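You operate a simulated robot arm through the tools that you are given. There is no shell and no other tool.

You are at the controls of a simulated robot arm. One attempt, no reset.

JOB
Shut the guard box door, release the red deck button, set speed 12 and press run.

The check looks at the end state, three seconds after you hand in, the way a careful person would. Anything else that was tipped, shoved, dropped, spilled or broken makes it a failure.

ROBOT AND FRAMES
A 7-joint arm with a fingered hand, fixed in place. Base frame: the origin is at the foot of the arm, x ahead of it, y to its left, z up. Units: mm, rad, N and s.
With the tool pointing down near the work surface it reaches from about 440 to 880 mm from the base axis. Its first joint turns from -2.496 to 2.496 rad. Payload 3 kg.
The tool frame sits at the grasp point between the pads (the TCP): z along the fingers, y along the line on which they close. The tips reach 26 mm beyond it. Largest opening 148 mm; the body of the gripper starts 73 mm behind the TCP. The gripper is a hand of 3 fingers: y runs from the thumb to the fingers, the wrist lies at [0, 0, -229] in the tool frame.
Orientation is that of the tool frame in the base frame, as a unit quaternion [x, y, z, w]. With the fingers straight down and closing along the base's y, the tool's x points along the base's -x, its y along +y and its z along -z.

CONTROLS
- The arm moves only by the tool play_rows. Its arguments are lists of equal length, an entry for each row: "xyz": the shift along the tool's x, y, z in mm, a list of three; "rot": the turn, a rotation vector about the tool's x, y, z in rad, a list of three. In form: {"xyz": [[dx, dy, dz], ...], "rot": [[wx, wy, wz], ...]}. A call has 1 to 20 rows; each row is the pose to reach, as a shift and turn from the pose commanded when the call began, along the tool's axes at that moment. Each row takes 0.2 s and may step no farther than 50 mm and 0.15 rad from the row before; otherwise, the whole call is refused. A pose out of reach is approached as far as the arm can. The call stops where the force on the tool passes 90 N (or 10 N more than at its start, if that is more) or the arm is blocked; 0.2 s more then pass. In this call time passes only in rows, and 0.2 s behind the last. It gives the time, the measured TCP pose, the force on the tool (base axes), the opening and the grip force at its end, in the units of the frame above (readings bear some noise), with the torque about the TCP (base axes, N m) and any sound that the robot's microphone picked up.
- Cameras (640 x 400 px; columns grow to the right, rows downward): "scene" is fixed at [397.8, -650.2, 1511.8]; the picture's right is [0.61, -0.79, 0.00], its down [-0.48, -0.37, -0.80] and it looks along [0.63, 0.49, -0.60] (base axes); focal length 322 px, centre (320, 200). "wrist" rides on the gripper at [68, -39, -90] in the tool frame; the picture's right is [0.50, 0.87, 0.00], its down [-0.66, 0.38, -0.65] and it looks along [-0.57, 0.33, 0.76] (tool axes); focal length 222 px, centre (320, 200). There is no depth. A picture from a camera that has moved, and an enlarged one, comes with that camera's place and axes in the base frame and with its lens.
- capture(camera): a new picture of that camera. It takes no simulated time.
- raise_lower(by): slides the trunk up (or, below 0, down) by that many mm; the arm rides with it, the base frame stays. It gives what a move gives, with no picture.
- finger_targets(finger1, finger2, thumb_bend): sets how far each is bent, from 0 (flat) to 100 (curled in); at 30 the hand is open as for a grip, at 70 the pads meet at the TCP. One left out holds its place. A second passes; each finger stops where it meets its share of the squeeze, and holds until it gets a number again. It is the only way to open and close the hand. It gives what a move gives, with no picture; readings hold the bend of each and the force on the fingers (four entries, about 0 where the hand has none), thumb and palm.
- zoom(camera, box): a new picture of the part [left, top, right, bottom] of that camera's present view, enlarged. It takes no simulated time.
- close_job(): hands the job in; it is judged then, once.

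Places have to be worked out from the pictures, the camera data and where the tool is seen. Open the gripper and draw the arm clear of the work before you hand the job in, unless the task says otherwise.

The tools are called as name(argument=value, ...) on one line, values as JSON. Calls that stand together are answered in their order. play_rows: Moves the arm, as the interface text tells. Its arguments: {"type":"object","properties":{"xyz":{"type":"array","items":{"type":"array","items":{"type":"number"}}},"rot":{"type":"array","items":{"type":"array","items":{"type":"number"}}}},"required":["xyz","rot"]} The other tools are called the same way: raise_lower (by) slides the trunk up or down; finger_targets (finger1, finger2, thumb_bend) moves the fingers one by one; capture (camera) takes a picture; zoom (camera, box) takes an enlarged picture of a part of a camera's view; close_job () hands the job in.

At the start:

```text
time: 0.0
tool_pos: [903.7, 19.9, 1248.4]
tcp_rot: [-0.001, 1.0, 0.001, 0.0]
force: [0.2, 0.1, 0.0]
ft_torque: [0.01, 0.01, -0.02]
finger_gap: 148.0
grip_force: 0.0
shape: jaw
bend: [30.0, 30.0, 30.0]
finger forces: [0.1, 0.0, 0.0, 0.1, 0.1, 0.0]
trunk travel left (down, up): [-675.0, 215.0]
```

scene: 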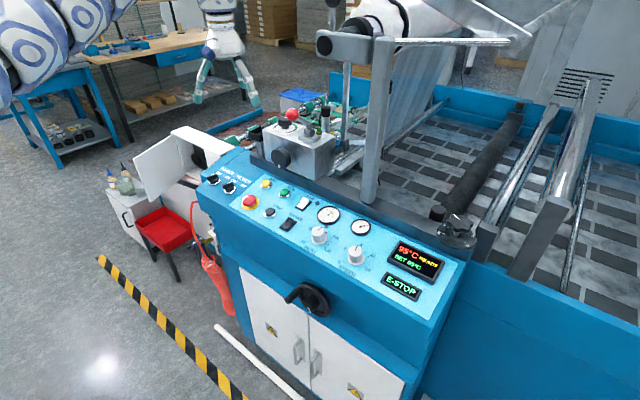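
wrist: 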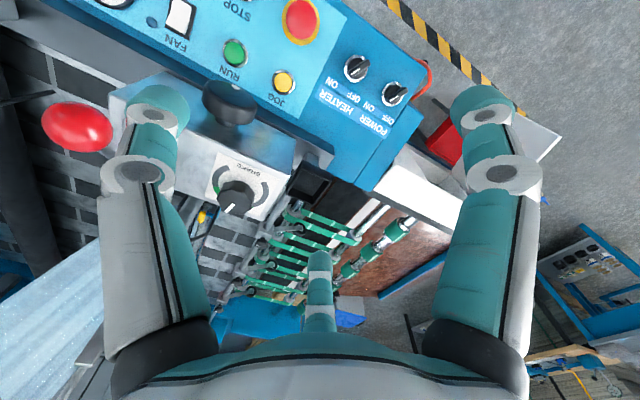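

I start by inspecting the panel, the guard box and the speed dial in enlarged views before moving anything.

zoom(camera="scene", box=[190, 160, 350, 260])

zoom(camera="scene", box=[100, 100, 260, 200])

zoom(camera="scene", box=[240, 90, 400, 190])

zoom(camera="wrist", box=[80, 80, 400, 280])

zoom(camera="scene", box=[300, 190, 460, 310])

```text
4.00 times, centred on (270, 210) of scene
camera zoom: at [397.8, -650.2, 1511.8], right [0.61, -0.79, 0.0], down [-0.48, -0.37, -0.8], along [0.63, 0.49, -0.6], focal length 1287 px, centre (520, 160)
```

zoom: 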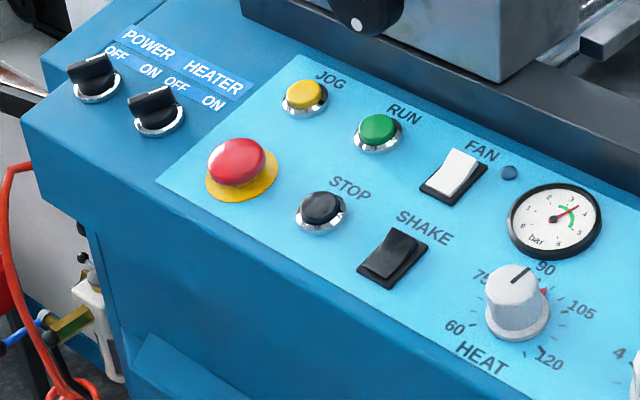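

```text
4.00 times, centred on (180, 150) of scene
camera zoom: at [397.8, -650.2, 1511.8], right [0.61, -0.79, 0.0], down [-0.48, -0.37, -0.8], along [0.63, 0.49, -0.6], focal length 1287 px, centre (880, 400)
```

zoom: 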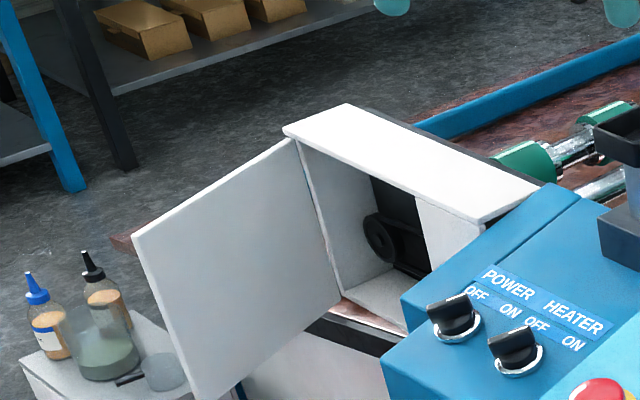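

```text
4.00 times, centred on (320, 140) of scene
camera zoom: at [397.8, -650.2, 1511.8], right [0.61, -0.79, 0.0], down [-0.48, -0.37, -0.8], along [0.63, 0.49, -0.6], focal length 1287 px, centre (320, 440)
```

zoom: 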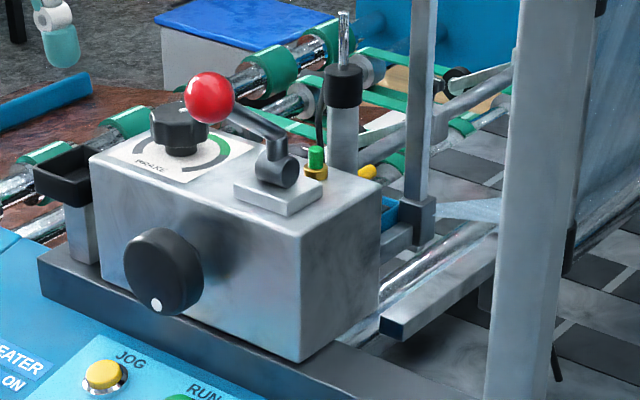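

```text
2.00 times, centred on (240, 180) of wrist
camera zoom: at [837.2, -19.4, 1336.3], right [-0.5, 0.87, 0.0], down [0.66, 0.38, 0.65], along [0.57, 0.33, -0.76], focal length 444 px, centre (480, 240)
```

zoom: 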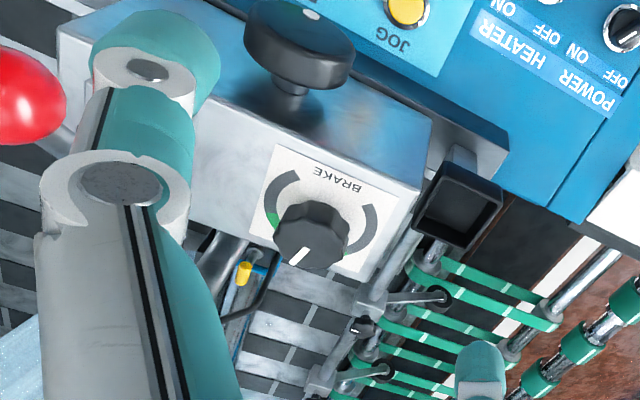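

```text
3.33 times, centred on (380, 250) of scene
camera zoom: at [397.8, -650.2, 1511.8], right [0.61, -0.79, 0.0], down [-0.48, -0.37, -0.8], along [0.63, 0.49, -0.6], focal length 1072 px, centre (120, 33)
```

zoom: 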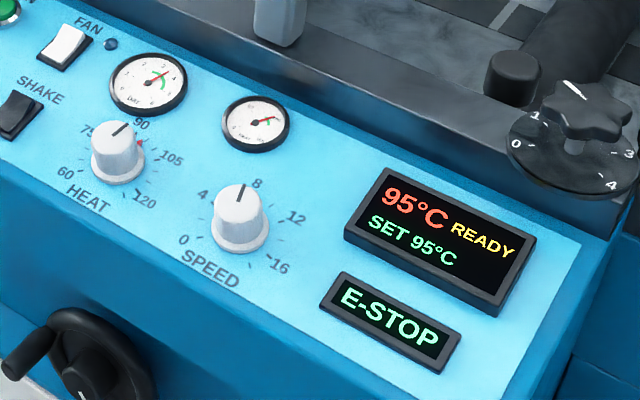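

The E-stop head triangulates to about (861, -33, 948) and RUN to about (938, -99, 962); the SPEED knob is near (863, -397). I enlarge the wrist view around the guard box to triangulate its door.

zoom(camera="wrist", box=[360, 80, 600, 230])

zoom(camera="wrist", box=[80, 0, 400, 200])

zoom(camera="scene", box=[120, 110, 240, 240])

```text
2.67 times, centred on (480, 155) of wrist
camera zoom: at [837.2, -19.4, 1336.3], right [-0.5, 0.87, 0.0], down [0.66, 0.38, 0.65], along [0.57, 0.33, -0.76], focal length 592 px, centre (-107, 320)
```

zoom: 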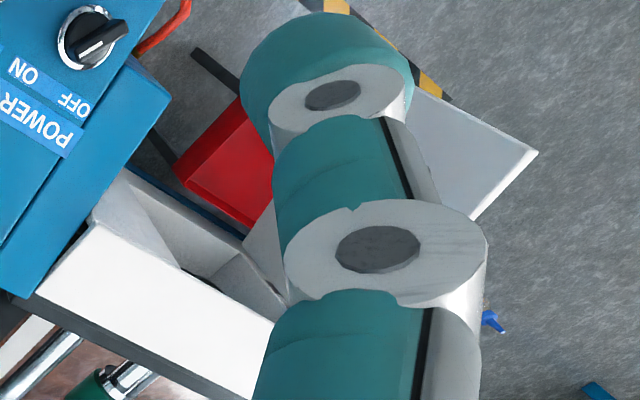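

```text
2.00 times, centred on (240, 100) of wrist
camera zoom: at [837.2, -19.4, 1336.3], right [-0.5, 0.87, 0.0], down [0.66, 0.38, 0.65], along [0.57, 0.33, -0.76], focal length 444 px, centre (480, 400)
```

zoom: 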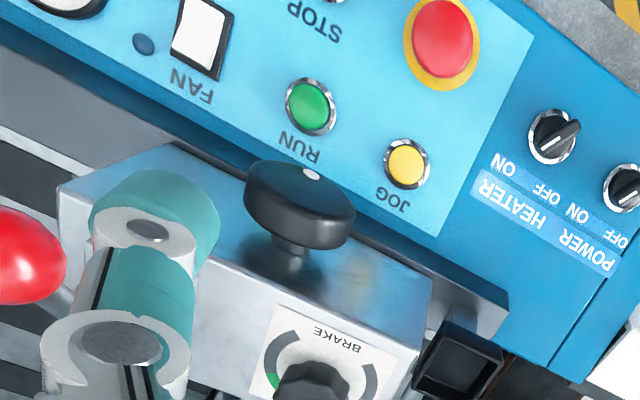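

```text
3.08 times, centred on (180, 175) of scene
camera zoom: at [397.8, -650.2, 1511.8], right [0.61, -0.79, 0.0], down [-0.48, -0.37, -0.8], along [0.63, 0.49, -0.6], focal length 990 px, centre (751, 277)
```

zoom: 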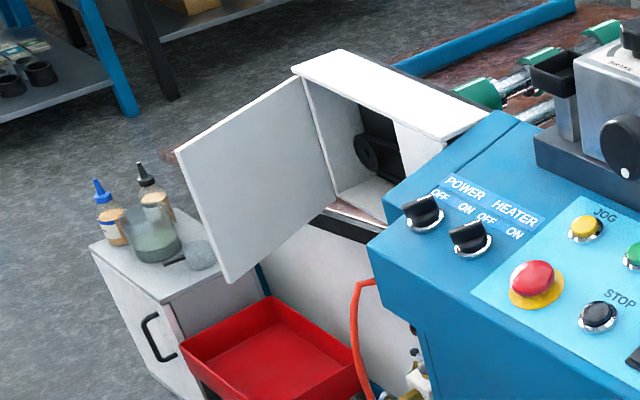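

The box front plane is near x≈957 with the opening from y≈320 to 505; the hinge is at y≈505 and the open door's free edge is at about (772, 455), z 767–952, so it must be pushed from its +y side toward +x. The deck tilts about 10.5° (z≈932 at x=861). First I back the hand off at height toward the door side and look.

play_rows(xyz=[[20, 40, 0], [40, 80, 0], [60, 120, 0], [80, 160, 0], [100, 200, 0], [120, 240, 0], [140, 280, 0], [160, 320, 0], [180, 360, 0], [200, 400, 0]], rot=[[0, 0, 0], [0, 0, 0], [0, 0, 0], [0, 0, 0], [0, 0, 0], [0, 0, 0], [0, 0, 0], [0, 0, 0], [0, 0, 0], [0, 0, 0]])

finger_targets(finger1=70, finger2=70, thumb_bend=70)

capture(camera="wrist")

capture(camera="scene")

```text
time: 2.2
tool_pos: [689.5, 416.8, 1248.1]
tcp_rot: [-0.001, 1.0, -0.001, 0.002]
force: [-1.2, 2.3, 0.5]
ft_torque: [-0.13, -0.12, -0.01]
finger_gap: 148.0
grip_force: 0.1
shape: jaw
bend: [30.0, 30.0, 30.0]
finger forces: [0.0, 0.0, 0.0, 0.0, 0.0, 0.0]
out of reach, approached as far as the arm can: row 10
trunk travel left (down, up): [-675.0, 215.0]
```

```text
time: 3.2
tool_pos: [695.8, 408.9, 1246.9]
tcp_rot: [0.001, 1.0, -0.001, 0.001]
force: [-0.9, 1.0, 0.2]
ft_torque: [0.05, -0.02, 0.0]
finger_gap: 0.3
grip_force: 0.0
shape: fingers
bend: [69.0, 69.0, 70.0]
finger forces: [0.0, 0.0, 0.1, 0.0, 0.1, 0.1]
trunk travel left (down, up): [-675.0, 215.0]
```

```text
taken
camera wrist: at [628.6, 370.2, 1334.3], right [-0.5, 0.87, 0.0], down [0.66, 0.38, 0.65], along [0.57, 0.33, -0.76], focal length 222 px, centre (320, 200)
```

wrist: 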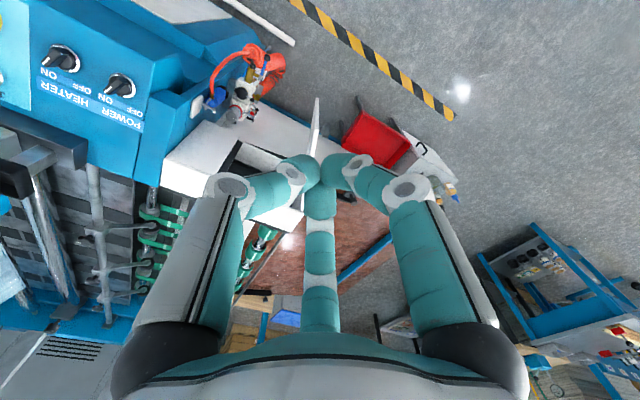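

```text
taken
```

scene: 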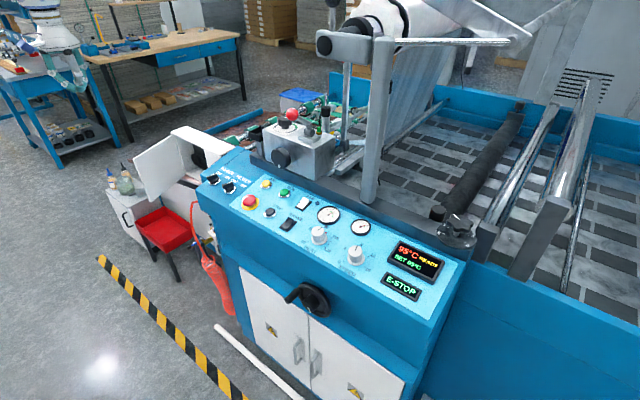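

The view confirms the door geometry (bottom free corner at about (773, 450, 767)), and the cabinet with bottles is far off at y≈1250. The reach limit seems due to the tool yaw, so I turn the tool to about 25° yaw and then pitch it forward.

play_rows(xyz=[[0, 0, 0], [0, 0, 0], [0, 0, 0]], rot=[[0, 0, -0.145], [0, 0, -0.29], [0, 0, -0.436]])

play_rows(xyz=[[0, 0, 0], [0, 0, 0], [0, 0, 0], [0, 0, 0], [0, 0, 0]], rot=[[0, -0.14, 0], [0, -0.28, 0], [0, -0.42, 0], [0, -0.56, 0], [0, -0.7, 0]])

```text
time: 4.0
tool_pos: [695.6, 410.1, 1246.8]
tcp_rot: [-0.217, 0.976, 0.001, 0.0]
force: [-0.6, -0.1, -0.4]
ft_torque: [0.0, -0.01, -0.04]
finger_gap: 0.1
grip_force: 0.1
shape: fingers
bend: [69.0, 69.0, 70.0]
finger forces: [0.1, 0.0, 0.1, 0.1, 0.1, 0.1]
trunk travel left (down, up): [-675.0, 215.0]
```

```text
time: 5.2
tool_pos: [734.4, 463.7, 1255.3]
tcp_rot: [-0.203, 0.917, 0.073, 0.335]
force: [-0.9, 0.0, 0.3]
ft_torque: [-0.02, -0.06, -0.04]
finger_gap: 0.2
grip_force: 0.0
shape: fingers
bend: [70.0, 70.0, 70.0]
finger forces: [0.1, 0.0, 0.0, 0.0, 0.0, 0.0]
out of reach, approached as far as the arm can: row 4, 5
trunk travel left (down, up): [-675.0, 215.0]
```

The tool is pitched 40° forward at yaw 25°, but it sits at (734, 464, 1255) since the wrist is too high/close. Lowering the trunk 150 mm keeps it well above the door top (952) and should give more freedom.

raise_lower(by=-150)

play_rows(xyz=[[-13, 36, 11], [-26, 72, 22]], rot=[[0, 0, 0], [0, 0, 0]])

capture(camera="scene")

```text
time: 7.0
tool_pos: [736.9, 460.2, 1105.8]
tcp_rot: [-0.202, 0.917, 0.073, 0.335]
force: [0.4, 0.0, 0.7]
ft_torque: [0.03, -0.02, 0.01]
finger_gap: 0.3
grip_force: 0.2
shape: fingers
bend: [70.0, 70.0, 70.0]
finger forces: [0.0, 0.1, 0.0, 0.1, 0.1, 0.1]
trunk travel left (down, up): [-525.0, 365.0]
```

```text
time: 7.5
tool_pos: [737.1, 542.7, 1104.9]
tcp_rot: [-0.203, 0.917, 0.073, 0.334]
force: [-1.5, 1.9, 0.6]
ft_torque: [-0.14, -0.14, -0.2]
finger_gap: 0.0
grip_force: 0.2
shape: fingers
bend: [69.0, 69.0, 70.0]
finger forces: [0.0, 0.0, 0.0, 0.1, 0.0, 0.0]
trunk travel left (down, up): [-525.0, 365.0]
```

```text
taken
```

scene: 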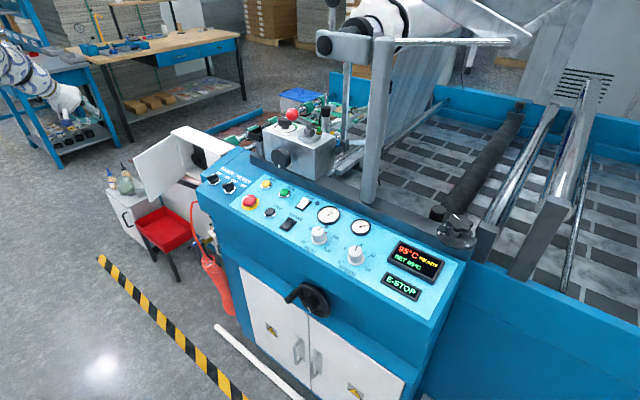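

Commands track well now: the TCP is at (737, 543, 1105), on the +y side of the door. I lower the trunk 225 mm so the tip sits at mid-height of the door (767–952).

raise_lower(by=-225)

capture(camera="wrist")

zoom(camera="scene", box=[60, 90, 260, 240])

```text
time: 9.9
tool_pos: [739.8, 540.9, 881.6]
tcp_rot: [-0.202, 0.918, 0.073, 0.334]
force: [0.0, -0.5, 0.4]
ft_torque: [-0.02, 0.01, 0.0]
finger_gap: 0.0
grip_force: 0.0
shape: fingers
bend: [69.0, 70.0, 70.0]
finger forces: [0.1, 0.0, 0.0, 0.0, 0.0, 0.0]
trunk travel left (down, up): [-300.0, 590.0]
```

```text
taken
camera wrist: at [655.8, 459.6, 905.1], right [-0.71, 0.62, -0.32], down [-0.08, 0.38, 0.92], along [0.7, 0.68, -0.22], focal length 222 px, centre (320, 200)
```

wrist: 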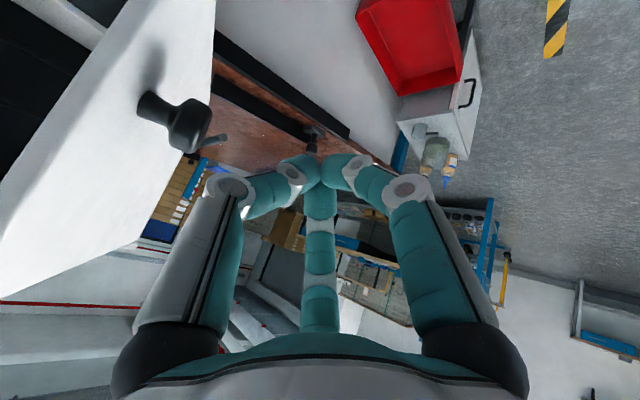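

```text
2.67 times, centred on (160, 165) of scene
camera zoom: at [397.8, -650.2, 1511.8], right [0.61, -0.79, 0.0], down [-0.48, -0.37, -0.8], along [0.63, 0.49, -0.6], focal length 858 px, centre (747, 293)
```

zoom: 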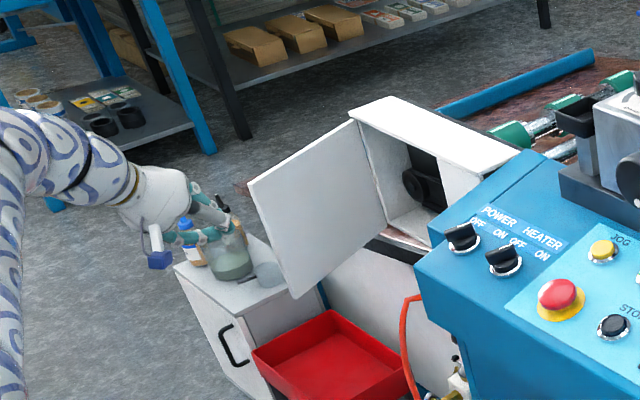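

The wrist view shows the door's outer face with a black pull knob near (807, 465, 861). I zoom to see the knob and what the small pin beside it is.

zoom(camera="wrist", box=[80, 50, 280, 190])

zoom(camera="scene", box=[90, 110, 190, 190])

```text
2.86 times, centred on (180, 120) of wrist
camera zoom: at [655.8, 459.6, 905.1], right [-0.71, 0.62, -0.32], down [-0.08, 0.38, 0.92], along [0.7, 0.68, -0.22], focal length 635 px, centre (720, 429)
```

zoom: 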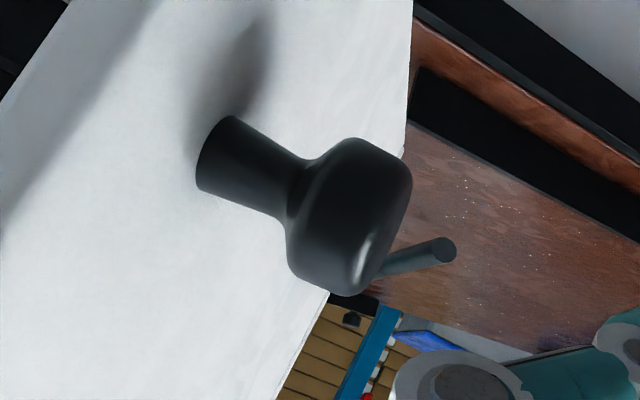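

```text
5.00 times, centred on (140, 150) of scene
camera zoom: at [397.8, -650.2, 1511.8], right [0.61, -0.79, 0.0], down [-0.48, -0.37, -0.8], along [0.63, 0.49, -0.6], focal length 1609 px, centre (1220, 450)
```

zoom: 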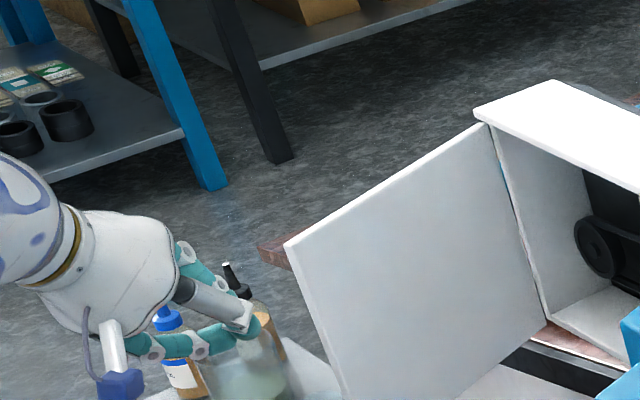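

The knob is just a pull knob at z≈861, so I'll push the door face above it. I raise the tip to z≈917 and move forward beside the outer face, still about 50 mm clear of it.

play_rows(xyz=[[-32, -14, -9], [-63.4, -28.1, -18.5]], rot=[[0, 0, 0], [0, 0, 0]])

capture(camera="wrist")

zoom(camera="scene", box=[60, 90, 260, 240])

```text
time: 10.5
tool_pos: [783.7, 530.3, 935.7]
tcp_rot: [-0.202, 0.918, 0.073, 0.333]
force: [-0.6, -0.3, -0.7]
ft_torque: [0.02, 0.0, 0.01]
finger_gap: 0.0
grip_force: 0.0
shape: fingers
bend: [69.0, 70.0, 70.0]
finger forces: [0.0, 0.0, 0.0, 0.1, 0.2, 0.0]
trunk travel left (down, up): [-300.0, 590.0]
```

```text
taken
camera wrist: at [700.8, 448.2, 959.8], right [-0.71, 0.62, -0.32], down [-0.08, 0.38, 0.92], along [0.7, 0.68, -0.22], focal length 222 px, centre (320, 200)
```

wrist: 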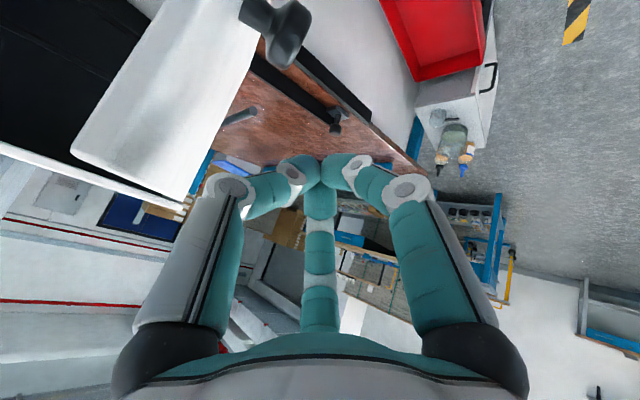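

```text
2.67 times, centred on (160, 165) of scene
camera zoom: at [397.8, -650.2, 1511.8], right [0.61, -0.79, 0.0], down [-0.48, -0.37, -0.8], along [0.63, 0.49, -0.6], focal length 858 px, centre (747, 293)
```

zoom: 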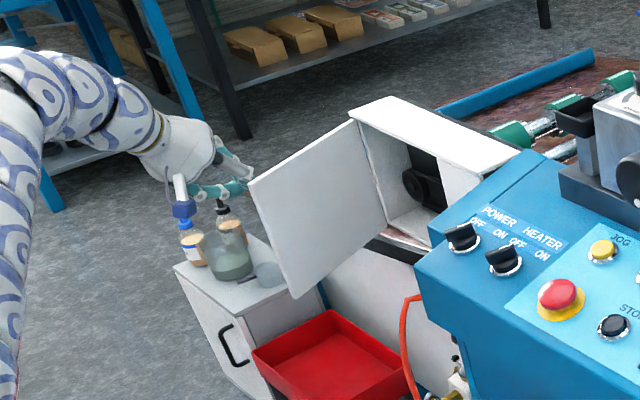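

The tip is just on the outer side of the door, above the knob. I now sweep it toward -y, then forward along the door's arc, in moderate steps.

play_rows(xyz=[[8.8, -20, -7.4], [16.7, -37.3, -14], [23.9, -52.7, -20.1], [27.2, -73.9, -22.9], [28.8, -94.9, -24.2], [27.3, -116.8, -23], [24.1, -138.6, -20.3]], rot=[[0, 0, 0], [0, 0, 0], [0, 0, 0], [0, 0, 0], [0, 0, 0], [0, 0, 0], [0, 0, 0]])

zoom(camera="scene", box=[60, 90, 260, 240])

capture(camera="wrist")

```text
time: 12.1
tool_pos: [814.2, 390.9, 936.2]
tcp_rot: [-0.203, 0.918, 0.073, 0.333]
force: [-0.7, -0.6, -0.1]
ft_torque: [0.02, -0.02, 0.03]
finger_gap: 0.0
grip_force: 0.1
shape: fingers
bend: [69.0, 69.0, 70.0]
finger forces: [0.1, 0.0, 0.0, 0.0, 0.0, 0.0]
trunk travel left (down, up): [-300.0, 590.0]
```

```text
2.67 times, centred on (160, 165) of scene
camera zoom: at [397.8, -650.2, 1511.8], right [0.61, -0.79, 0.0], down [-0.48, -0.37, -0.8], along [0.63, 0.49, -0.6], focal length 858 px, centre (747, 293)
```

zoom: 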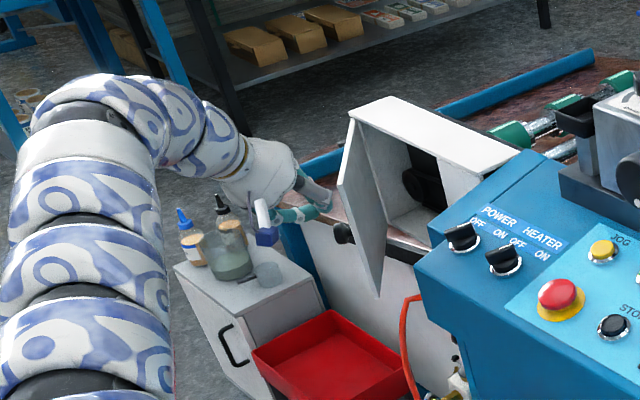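

```text
taken
camera wrist: at [731.3, 311.0, 959.4], right [-0.71, 0.62, -0.32], down [-0.08, 0.38, 0.92], along [0.7, 0.68, -0.22], focal length 222 px, centre (320, 200)
```

wrist: 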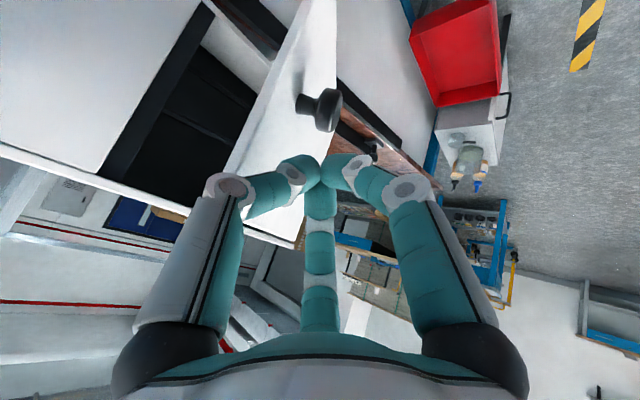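

The door follows the finger without resistance (now about 45° open). I continue along the arc toward closed and stop short of hard contact.

play_rows(xyz=[[-3.7, -13.3, 3.1], [-8.1, -27.0, 6.8], [-13.8, -39.3, 11.7], [-20.3, -52.1, 17.1], [-27.0, -63.9, 22.8], [-33.7, -73.5, 28.4], [-41.8, -83.9, 35.2], [-49.8, -92.1, 42.0], [-57.5, -99.0, 48.5]], rot=[[0, 0, 0], [0, 0, 0], [0, 0, 0], [0, 0, 0], [0, 0, 0], [0, 0, 0], [0, 0, 0], [0, 0, 0], [0, 0, 0]])

zoom(camera="scene", box=[60, 90, 260, 240])

capture(camera="wrist")

```text
time: 14.1
tool_pos: [924.1, 333.1, 935.0]
tcp_rot: [-0.203, 0.917, 0.075, 0.334]
force: [1.1, 0.5, -0.7]
ft_torque: [0.01, -0.02, 0.01]
finger_gap: 0.0
grip_force: 0.1
shape: fingers
bend: [69.0, 69.0, 70.0]
finger forces: [0.0, 0.0, 0.0, 0.0, 0.1, 0.1]
trunk travel left (down, up): [-300.0, 590.0]
```

```text
2.67 times, centred on (160, 165) of scene
camera zoom: at [397.8, -650.2, 1511.8], right [0.61, -0.79, 0.0], down [-0.48, -0.37, -0.8], along [0.63, 0.49, -0.6], focal length 858 px, centre (747, 293)
```

zoom: 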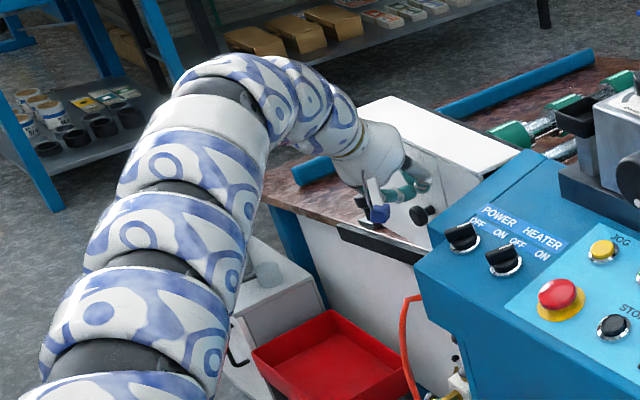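

```text
taken
camera wrist: at [841.2, 252.6, 959.1], right [-0.71, 0.62, -0.32], down [-0.08, 0.38, 0.92], along [0.7, 0.68, -0.22], focal length 222 px, centre (320, 200)
```

wrist: 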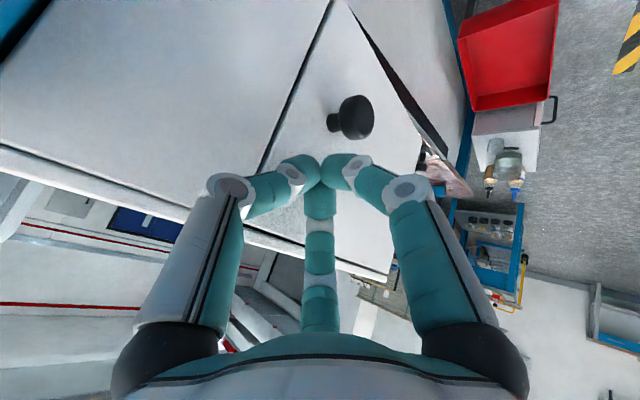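

The door is nearly flush; I press on in small +x steps to seat it and watch the force.

play_rows(xyz=[[-2.8, -1.7, 2.3], [-5.5, -3.4, 4.7], [-8.3, -5.1, 7.0], [-11.1, -6.8, 9.3]], rot=[[0, 0, 0], [0, 0, 0], [0, 0, 0], [0, 0, 0]])

zoom(camera="scene", box=[160, 110, 260, 180])

capture(camera="wrist")

```text
time: 15.1
tool_pos: [937.0, 333.4, 935.6]
tcp_rot: [-0.203, 0.918, 0.073, 0.333]
force: [-8.9, -1.5, 0.2]
ft_torque: [-0.01, 0.15, -0.04]
finger_gap: 0.3
grip_force: 4.5
shape: fingers
bend: [69.0, 70.0, 70.0]
finger forces: [0.1, 1.8, 0.0, 0.1, 7.8, 0.1]
trunk travel left (down, up): [-300.0, 590.0]
```

```text
5.71 times, centred on (210, 145) of scene
camera zoom: at [397.8, -650.2, 1511.8], right [0.61, -0.79, 0.0], down [-0.48, -0.37, -0.8], along [0.63, 0.49, -0.6], focal length 1839 px, centre (949, 514)
```

zoom: 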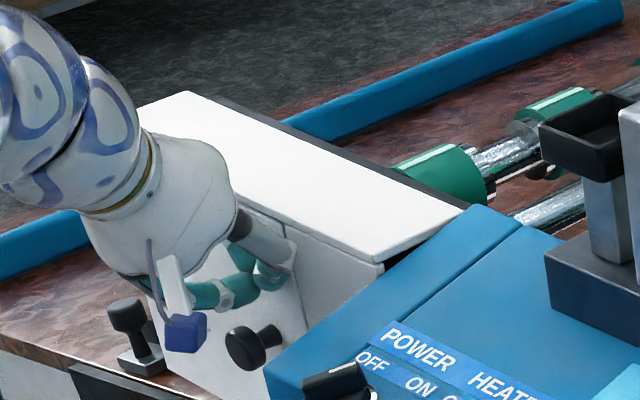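

```text
taken
camera wrist: at [855.4, 252.3, 959.5], right [-0.71, 0.62, -0.32], down [-0.08, 0.38, 0.92], along [0.7, 0.68, -0.22], focal length 222 px, centre (320, 200)
```

wrist: 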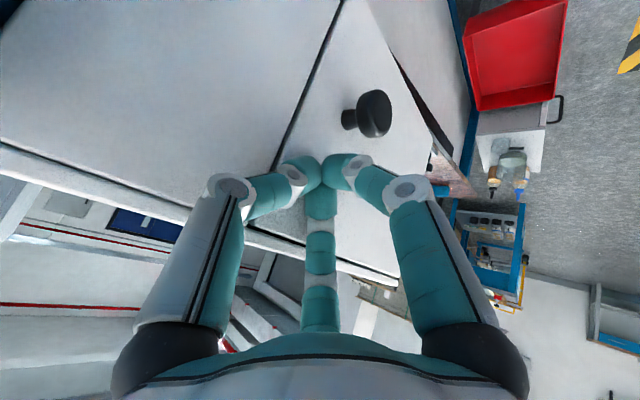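

The tip now meets about 9 N; I push on a few more mm to check whether the door is truly seated.

play_rows(xyz=[[-1.4, -0.85, 1.2], [-2.8, -1.7, 2.3], [-4.2, -2.5, 3.5], [-5.5, -3.4, 4.7], [-6.9, -4.2, 5.8], [-8.3, -5.1, 7.0]], rot=[[0, 0, 0], [0, 0, 0], [0, 0, 0], [0, 0, 0], [0, 0, 0], [0, 0, 0]])

capture(camera="wrist")

```text
time: 16.5
tool_pos: [945.8, 333.4, 937.8]
tcp_rot: [-0.204, 0.917, 0.074, 0.333]
force: [-58.0, -16.0, -15.0]
ft_torque: [-0.25, 0.9, 0.12]
finger_gap: 0.0
grip_force: 37.6
shape: fingers
bend: [67.0, 71.0, 76.0]
finger forces: [0.0, 16.3, 0.0, 0.1, 58.6, 0.0]
trunk travel left (down, up): [-300.0, 590.0]
```

```text
taken
camera wrist: at [864.1, 252.1, 960.5], right [-0.71, 0.62, -0.32], down [-0.08, 0.38, 0.92], along [0.7, 0.68, -0.22], focal length 222 px, centre (320, 200)
```

wrist: 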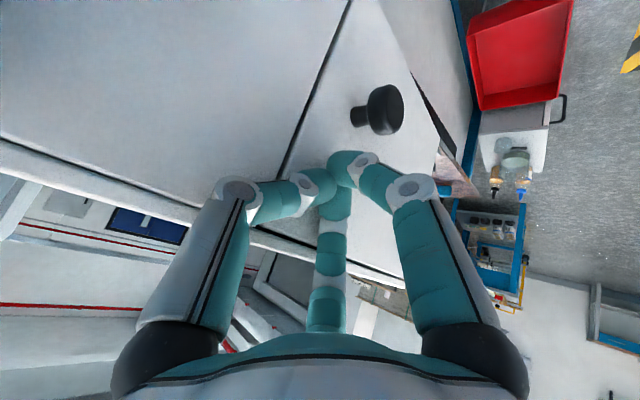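

58 N of resistance means the door is seated. I back straight off and check that it stays shut.

play_rows(xyz=[[13.9, 8.5, -11.7], [34.6, 21.1, -29.2], [62.4, 38.0, -52.6], [90.1, 54.9, -75.9]], rot=[[0, 0, 0], [0, 0, 0], [0, 0, 0], [0, 0, 0]])

zoom(camera="scene", box=[160, 110, 260, 180])

capture(camera="wrist")

```text
time: 17.7
tool_pos: [830.2, 332.3, 1022.4]
tcp_rot: [-0.217, 0.89, 0.031, 0.4]
force: [-0.9, 0.2, 0.6]
ft_torque: [-0.03, -0.02, -0.05]
finger_gap: 0.0
grip_force: 0.0
shape: fingers
bend: [69.0, 69.0, 70.0]
finger forces: [0.1, 0.0, 0.1, 0.0, 0.0, 0.0]
trunk travel left (down, up): [-300.0, 590.0]
stopped in row 4: the arm was blocked; the commanded pose is now the measured one
```

```text
5.71 times, centred on (210, 145) of scene
camera zoom: at [397.8, -650.2, 1511.8], right [0.61, -0.79, 0.0], down [-0.48, -0.37, -0.8], along [0.63, 0.49, -0.6], focal length 1839 px, centre (949, 514)
```

zoom: 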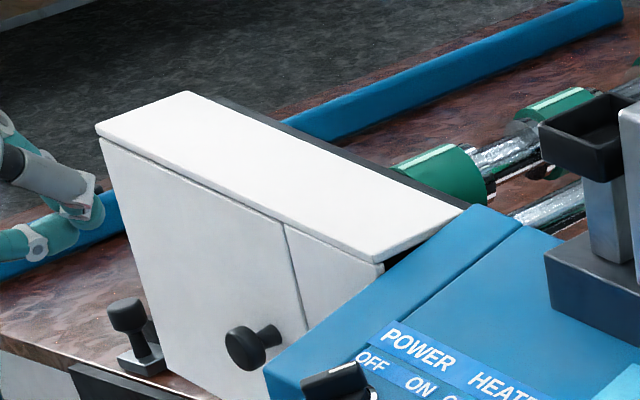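

```text
taken
camera wrist: at [744.8, 250.9, 1037.5], right [-0.65, 0.6, -0.47], down [-0.23, 0.43, 0.87], along [0.73, 0.67, -0.14], focal length 222 px, centre (320, 200)
```

wrist: 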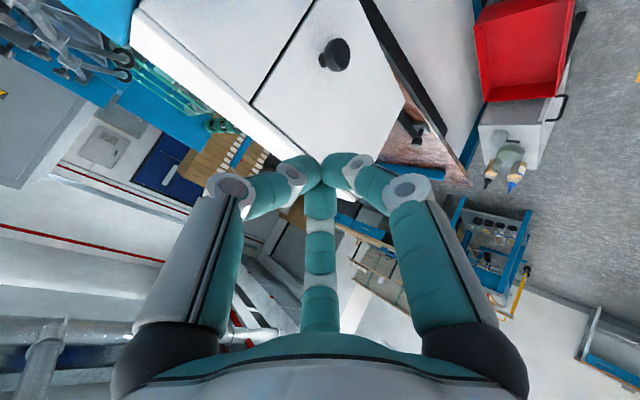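

The door stays shut, flush with the frame. The retreat ended early with the arm "blocked" while the tool force is near zero, so I look at the whole scene for the cause.

capture(camera="scene")

```text
taken
```

scene: 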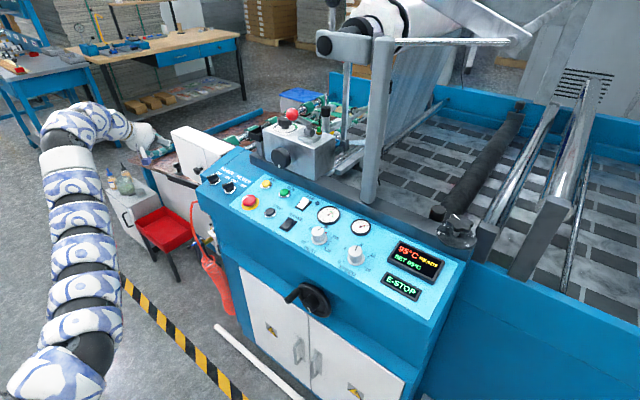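

The guard door is closed and nothing was touched; the block was just a joint limit with the tilted wrist folded back. I raise the trunk 150 mm to get a better arm posture above the deck, then level the tool to the deck normal (10.5° forward tilt, no yaw).

raise_lower(by=150)

play_rows(xyz=[[0, 0, 0], [0, 0, 0], [0, 0, 0], [0, 0, 0], [0, 0, 0], [0, 0, 0]], rot=[[0.0175, 0.1085, 0.0728], [0.035, 0.217, 0.1457], [0.0525, 0.3255, 0.2185], [0.07, 0.434, 0.2913], [0.0875, 0.5425, 0.3642], [0.105, 0.651, 0.437]])

```text
time: 19.5
tool_pos: [831.4, 330.2, 1172.9]
tcp_rot: [-0.217, 0.889, 0.033, 0.401]
force: [0.4, -0.3, 0.7]
ft_torque: [0.01, 0.0, -0.02]
finger_gap: 0.0
grip_force: 0.1
shape: fingers
bend: [69.0, 69.0, 70.0]
finger forces: [0.0, 0.1, 0.0, 0.0, 0.1, 0.0]
trunk travel left (down, up): [-450.0, 440.0]
```

```text
time: 20.9
tool_pos: [813.5, 315.4, 1154.4]
tcp_rot: [-0.039, 0.988, 0.007, 0.147]
force: [-0.2, -0.9, 0.1]
ft_torque: [0.05, 0.04, 0.0]
finger_gap: 0.0
grip_force: 0.0
shape: fingers
bend: [69.0, 69.0, 70.0]
finger forces: [0.0, 0.1, 0.0, 0.0, 0.1, 0.0]
out of reach, approached as far as the arm can: row 5, 6
trunk travel left (down, up): [-450.0, 440.0]
```

Nearly level at (814, 315, 1154). I now carry the hand across to above the E-stop side of the deck, staying at x≈804 and dropping to z≈1075.

play_rows(xyz=[[7.4, -43.3, 8.1], [14.7, -86.6, 16.2], [22.1, -129.9, 24.3], [29.5, -173.2, 32.4], [36.8, -216.5, 40.5], [44.2, -259.8, 48.6], [51.5, -303.1, 56.7], [58.9, -346.4, 64.8]], rot=[[0, 0, 0], [0, 0, 0], [0, 0, 0], [0, 0, 0], [0, 0, 0], [0, 0, 0], [0, 0, 0], [0, 0, 0]])

capture(camera="wrist")

capture(camera="scene")

```text
time: 22.7
tool_pos: [857.9, 22.5, 1092.1]
tcp_rot: [-0.059, 0.986, 0.013, 0.153]
force: [0.5, 0.4, -0.2]
ft_torque: [-0.04, -0.04, -0.03]
finger_gap: 0.0
grip_force: 0.0
shape: fingers
bend: [69.0, 69.0, 70.0]
finger forces: [0.0, 0.1, 0.0, 0.1, 0.0, 0.0]
out of reach, approached as far as the arm can: row 5, 6, 7, 8
trunk travel left (down, up): [-450.0, 440.0]
```

```text
taken
camera wrist: at [772.0, -27.3, 1155.9], right [-0.58, 0.8, -0.15], down [0.38, 0.42, 0.82], along [0.72, 0.42, -0.55], focal length 222 px, centre (320, 200)
```

wrist: 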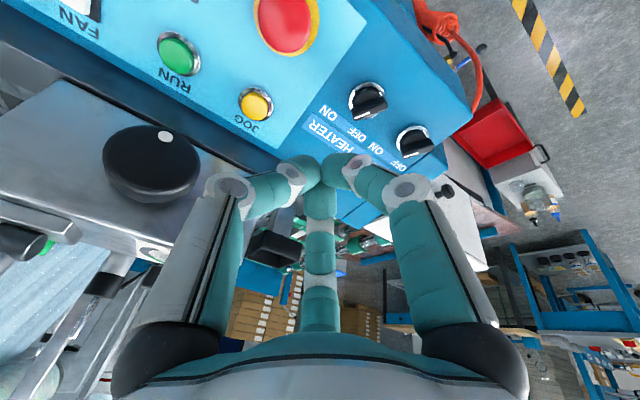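

```text
taken
```

scene: 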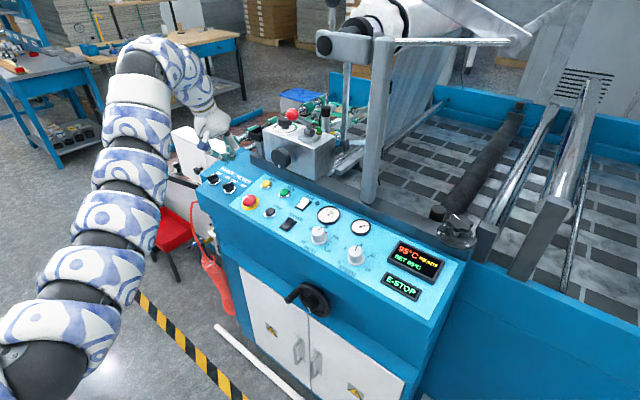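

The arm stopped at (858, 22, 1092); its inner reach is limited at this height. I move down and toward the E-stop (the arm gains range lower) and take a close look at the E-stop head.

zoom(camera="wrist", box=[220, 0, 360, 90])

play_rows(xyz=[[14.5, -27, 21.4], [28.9, -54, 42.8]], rot=[[0, 0, 0], [0, 0, 0]])

capture(camera="wrist")

```text
4.44 times, centred on (290, 45) of wrist
camera zoom: at [772.0, -27.3, 1155.9], right [-0.58, 0.8, -0.15], down [0.38, 0.42, 0.82], along [0.72, 0.42, -0.55], focal length 987 px, centre (453, 889)
```

zoom: 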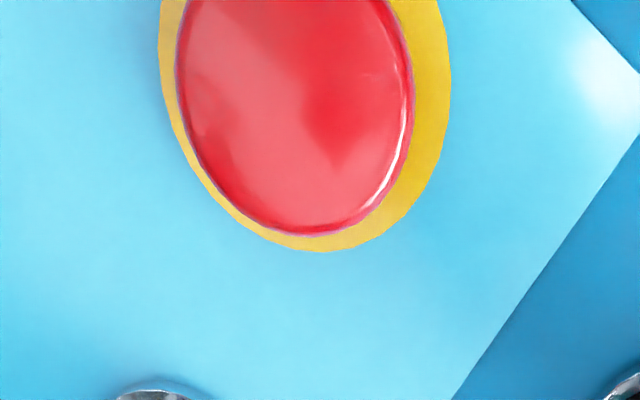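

```text
time: 23.3
tool_pos: [866.4, -11.3, 1081.1]
tcp_rot: [-0.038, 0.988, 0.007, 0.149]
force: [0.1, -0.5, -0.7]
ft_torque: [-0.02, 0.0, -0.02]
finger_gap: 0.0
grip_force: 0.0
shape: fingers
bend: [69.0, 69.0, 70.0]
finger forces: [0.0, 0.0, 0.0, 0.1, 0.0, 0.1]
out of reach, approached as far as the arm can: row 1, 2
trunk travel left (down, up): [-450.0, 440.0]
```

```text
taken
camera wrist: at [779.0, -56.0, 1146.2], right [-0.54, 0.83, -0.14], down [0.4, 0.41, 0.82], along [0.74, 0.39, -0.56], focal length 222 px, centre (320, 200)
```

wrist: 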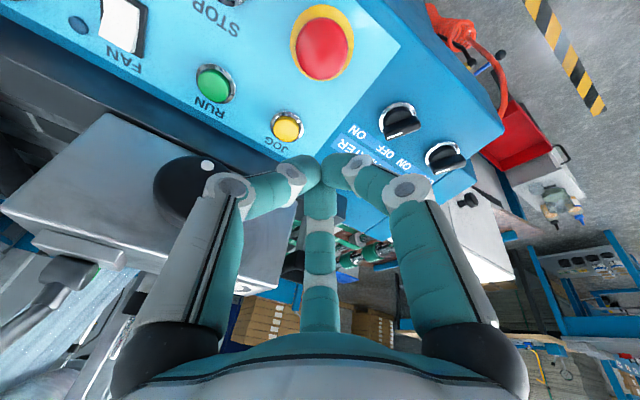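

The scene image shows why: the shoulder is too low, so the forearm climbs steeply and the wrist is bent to its limit. I raise the trunk back by 225 mm and then descend with the arm instead.

raise_lower(by=225)

play_rows(xyz=[[17, -10, 36], [34, -18, 72], [46, -18, 112], [59, -18, 152]], rot=[[0, 0, 0], [0, 0, 0], [0, 0, 0], [0, 0, 0]])

capture(camera="scene")

```text
time: 25.6
tool_pos: [865.7, -9.4, 1306.1]
tcp_rot: [-0.039, 0.988, 0.006, 0.149]
force: [0.2, 0.4, 0.7]
ft_torque: [0.02, 0.02, 0.01]
finger_gap: 0.0
grip_force: 0.0
shape: fingers
bend: [69.0, 69.0, 70.0]
finger forces: [0.0, 0.0, 0.1, 0.1, 0.0, 0.0]
trunk travel left (down, up): [-675.0, 215.0]
```

```text
time: 26.8
tool_pos: [864.1, -32.7, 1171.3]
tcp_rot: [-0.04, 0.985, -0.001, 0.169]
force: [-1.0, -1.0, 0.2]
ft_torque: [0.0, -0.02, -0.02]
finger_gap: 0.0
grip_force: 0.0
shape: fingers
bend: [69.0, 69.0, 70.0]
finger forces: [0.0, 0.0, 0.0, 0.0, 0.0, 0.0]
out of reach, approached as far as the arm can: row 1, 2, 3
trunk travel left (down, up): [-675.0, 215.0]
stopped in row 4: the arm was blocked; the commanded pose is now the measured one
```

```text
taken
```

scene: 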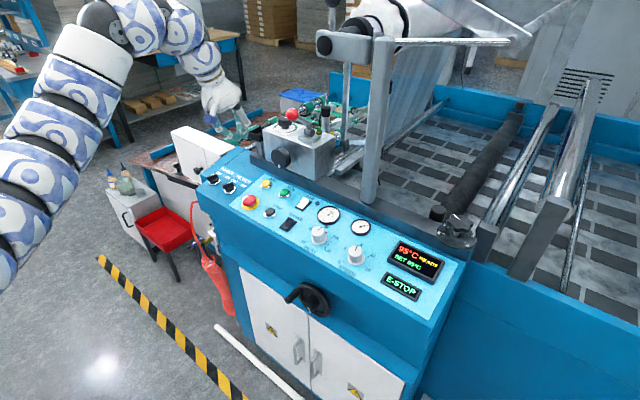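

The arm got to (864, -33, 1171) and was again limited, likely because the elbow has wandered into an awkward posture. I return to the starting pose (904, 20, 1248, straight down), whose posture was comfortable, and will descend from there.

play_rows(xyz=[[-22.5, 16.2, -19.6], [-45, 32.3, -39.1], [-67.4, 48.5, -58.7]], rot=[[-0.001, 0.113, 0.027], [-0.002, 0.227, 0.053], [-0.002, 0.34, 0.08]])

capture(camera="scene")

```text
time: 27.8
tool_pos: [835.8, 29.0, 1070.9]
tcp_rot: [0.001, 0.992, 0.013, -0.129]
force: [0.3, 0.9, -0.5]
ft_torque: [-0.04, -0.01, 0.01]
finger_gap: 0.0
grip_force: 0.1
shape: fingers
bend: [69.0, 69.0, 70.0]
finger forces: [0.0, 0.0, 0.0, 0.1, 0.0, 0.1]
trunk travel left (down, up): [-675.0, 215.0]
stopped in row 3: the arm was blocked; the commanded pose is now the measured one
```

```text
taken
```

scene: 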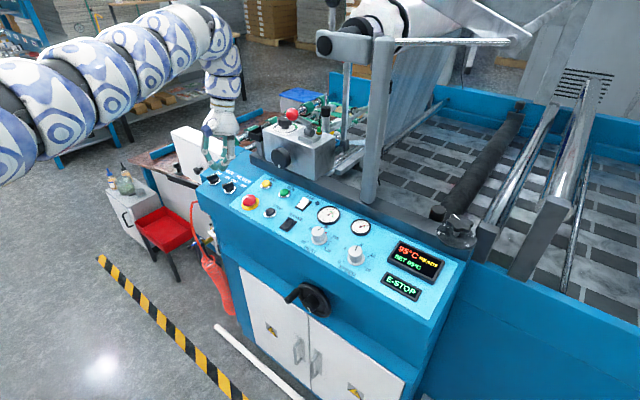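

The arm has now swung into a better posture (forearm nearly vertical over the deck), with the TCP at (836, 29, 1071) leaning 15° back. I lift 60 mm for margin and tilt the tool forward to test that this posture tracks.

play_rows(xyz=[[7, 0.7, -29], [15.4, 1.5, -58], [15.4, 1.5, -58], [15.4, 1.5, -58]], rot=[[0, 0, 0], [0, -0.09, 0], [0, -0.18, 0], [0, -0.26, 0]])

capture(camera="scene")

```text
time: 28.8
tool_pos: [836.7, 28.9, 1132.1]
tcp_rot: [0.002, 1.0, 0.013, 0.001]
force: [-0.5, -0.8, 0.9]
ft_torque: [-0.01, 0.0, 0.0]
finger_gap: 0.0
grip_force: 0.1
shape: fingers
bend: [69.0, 69.0, 70.0]
finger forces: [0.0, 0.0, 0.1, 0.0, 0.0, 0.0]
trunk travel left (down, up): [-675.0, 215.0]
```

```text
taken
```

scene: 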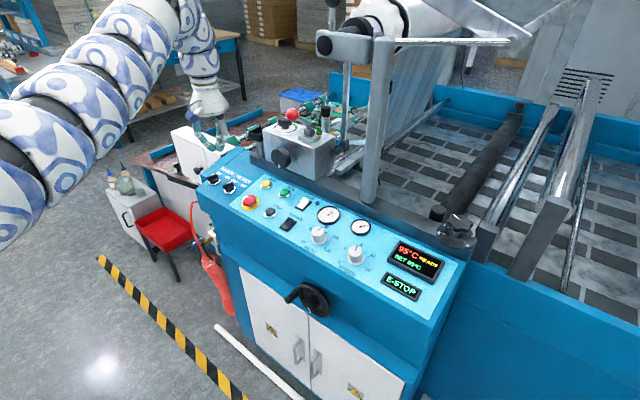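

This posture tracks exactly (836.7, 28.9, 1132, straight down). Next I move over the E-stop in y, drop 40 mm and set the 10.5° forward tilt that matches the deck normal.

play_rows(xyz=[[0, -31, 19], [0, -63, 38.4]], rot=[[0.013, -0.09, 0], [0.026, -0.183, 0]])

capture(camera="wrist")

```text
time: 29.6
tool_pos: [883.2, -51.9, 1211.2]
tcp_rot: [-0.006, 0.982, -0.05, 0.183]
force: [0.1, -0.1, 0.0]
ft_torque: [0.0, -0.02, 0.02]
finger_gap: 0.0
grip_force: 0.0
shape: fingers
bend: [69.0, 69.0, 70.0]
finger forces: [0.0, 0.0, 0.0, 0.0, 0.1, 0.0]
trunk travel left (down, up): [-675.0, 215.0]
stopped in row 2: the arm was blocked; the commanded pose is now the measured one
```

```text
taken
camera wrist: at [787.7, -84.3, 1272.4], right [-0.46, 0.85, -0.27], down [0.38, 0.46, 0.8], along [0.8, 0.27, -0.53], focal length 222 px, centre (320, 200)
```

wrist: 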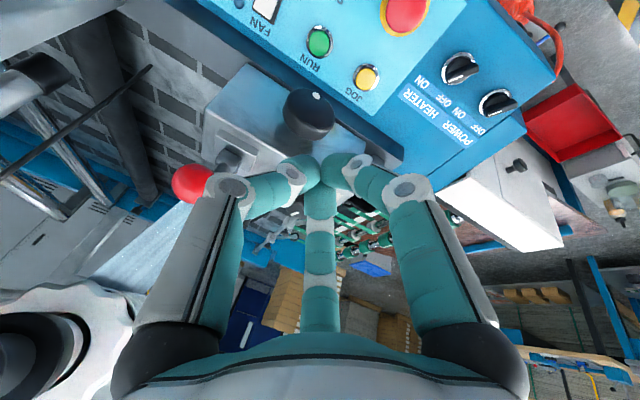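

The arm flipped back to a steep-forearm posture. The steep forearm is what limits the wrist, so a higher shoulder should fix it: I raise the trunk its full 215 mm and then descend with the arm.

raise_lower(by=215)

capture(camera="scene")

```text
time: 31.9
tool_pos: [882.9, -54.8, 1425.1]
tcp_rot: [-0.005, 0.982, -0.049, 0.182]
force: [-0.4, 0.2, -0.4]
ft_torque: [0.02, -0.04, 0.02]
finger_gap: 0.0
grip_force: 0.0
shape: fingers
bend: [69.0, 69.0, 70.0]
finger forces: [0.1, 0.1, 0.0, 0.1, 0.0, 0.0]
trunk travel left (down, up): [-890.0, 0.0]
```

```text
taken
```

scene: 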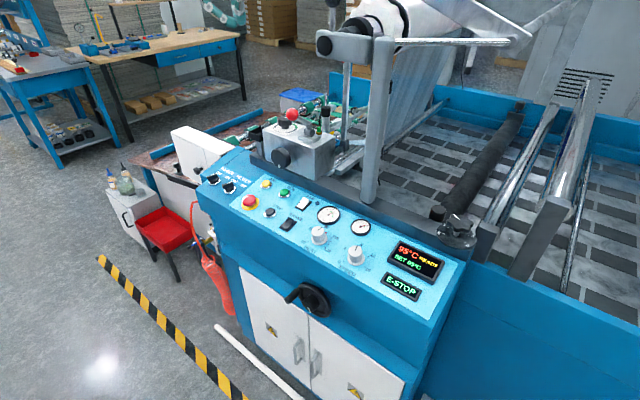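

The arm is up out of view with clear air below. I straighten the tool to vertical here in small steps to see which posture it settles in.

play_rows(xyz=[[-6.4, 6.7, 1.8], [-12.8, 13.4, 3.5], [-19.2, 20.1, 5.3]], rot=[[-0.033, 0.122, 0.003], [-0.065, 0.244, 0.007], [-0.098, 0.366, 0.01]])

```text
time: 32.7
tool_pos: [903.2, -38.8, 1425.1]
tcp_rot: [0.002, 1.0, 0.0, -0.002]
force: [0.7, -0.4, 0.8]
ft_torque: [-0.03, 0.0, 0.0]
finger_gap: 0.0
grip_force: 0.1
shape: fingers
bend: [69.0, 69.0, 70.0]
finger forces: [0.0, 0.1, 0.0, 0.1, 0.0, 0.1]
trunk travel left (down, up): [-890.0, 0.0]
```

It tracked to (903, -39, 1425), straight down. I now descend vertically and check tracking.

play_rows(xyz=[[8, 0, 40], [16, 0, 80], [24, 0, 120], [32, 0, 160]], rot=[[0, 0, 0], [0, 0, 0], [0, 0, 0], [0, 0, 0]])

capture(camera="scene")

```text
time: 33.7
tool_pos: [872.6, -34.6, 1264.7]
tcp_rot: [0.0, 1.0, 0.0, 0.0]
force: [0.2, -0.2, 0.1]
ft_torque: [0.02, -0.03, -0.03]
finger_gap: 0.1
grip_force: 0.1
shape: fingers
bend: [69.0, 69.0, 70.0]
finger forces: [0.0, 0.1, 0.0, 0.1, 0.0, 0.1]
trunk travel left (down, up): [-890.0, 0.0]
```

```text
taken
```

scene: 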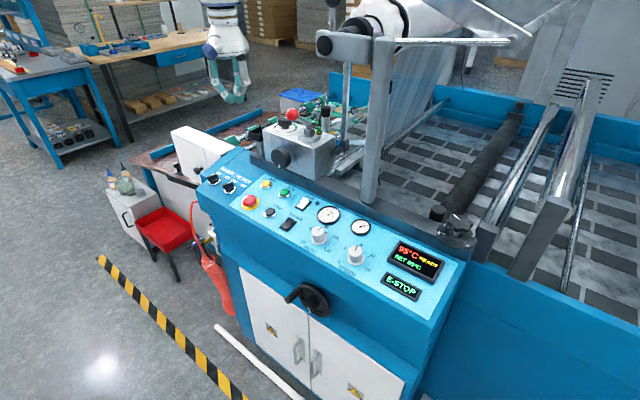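

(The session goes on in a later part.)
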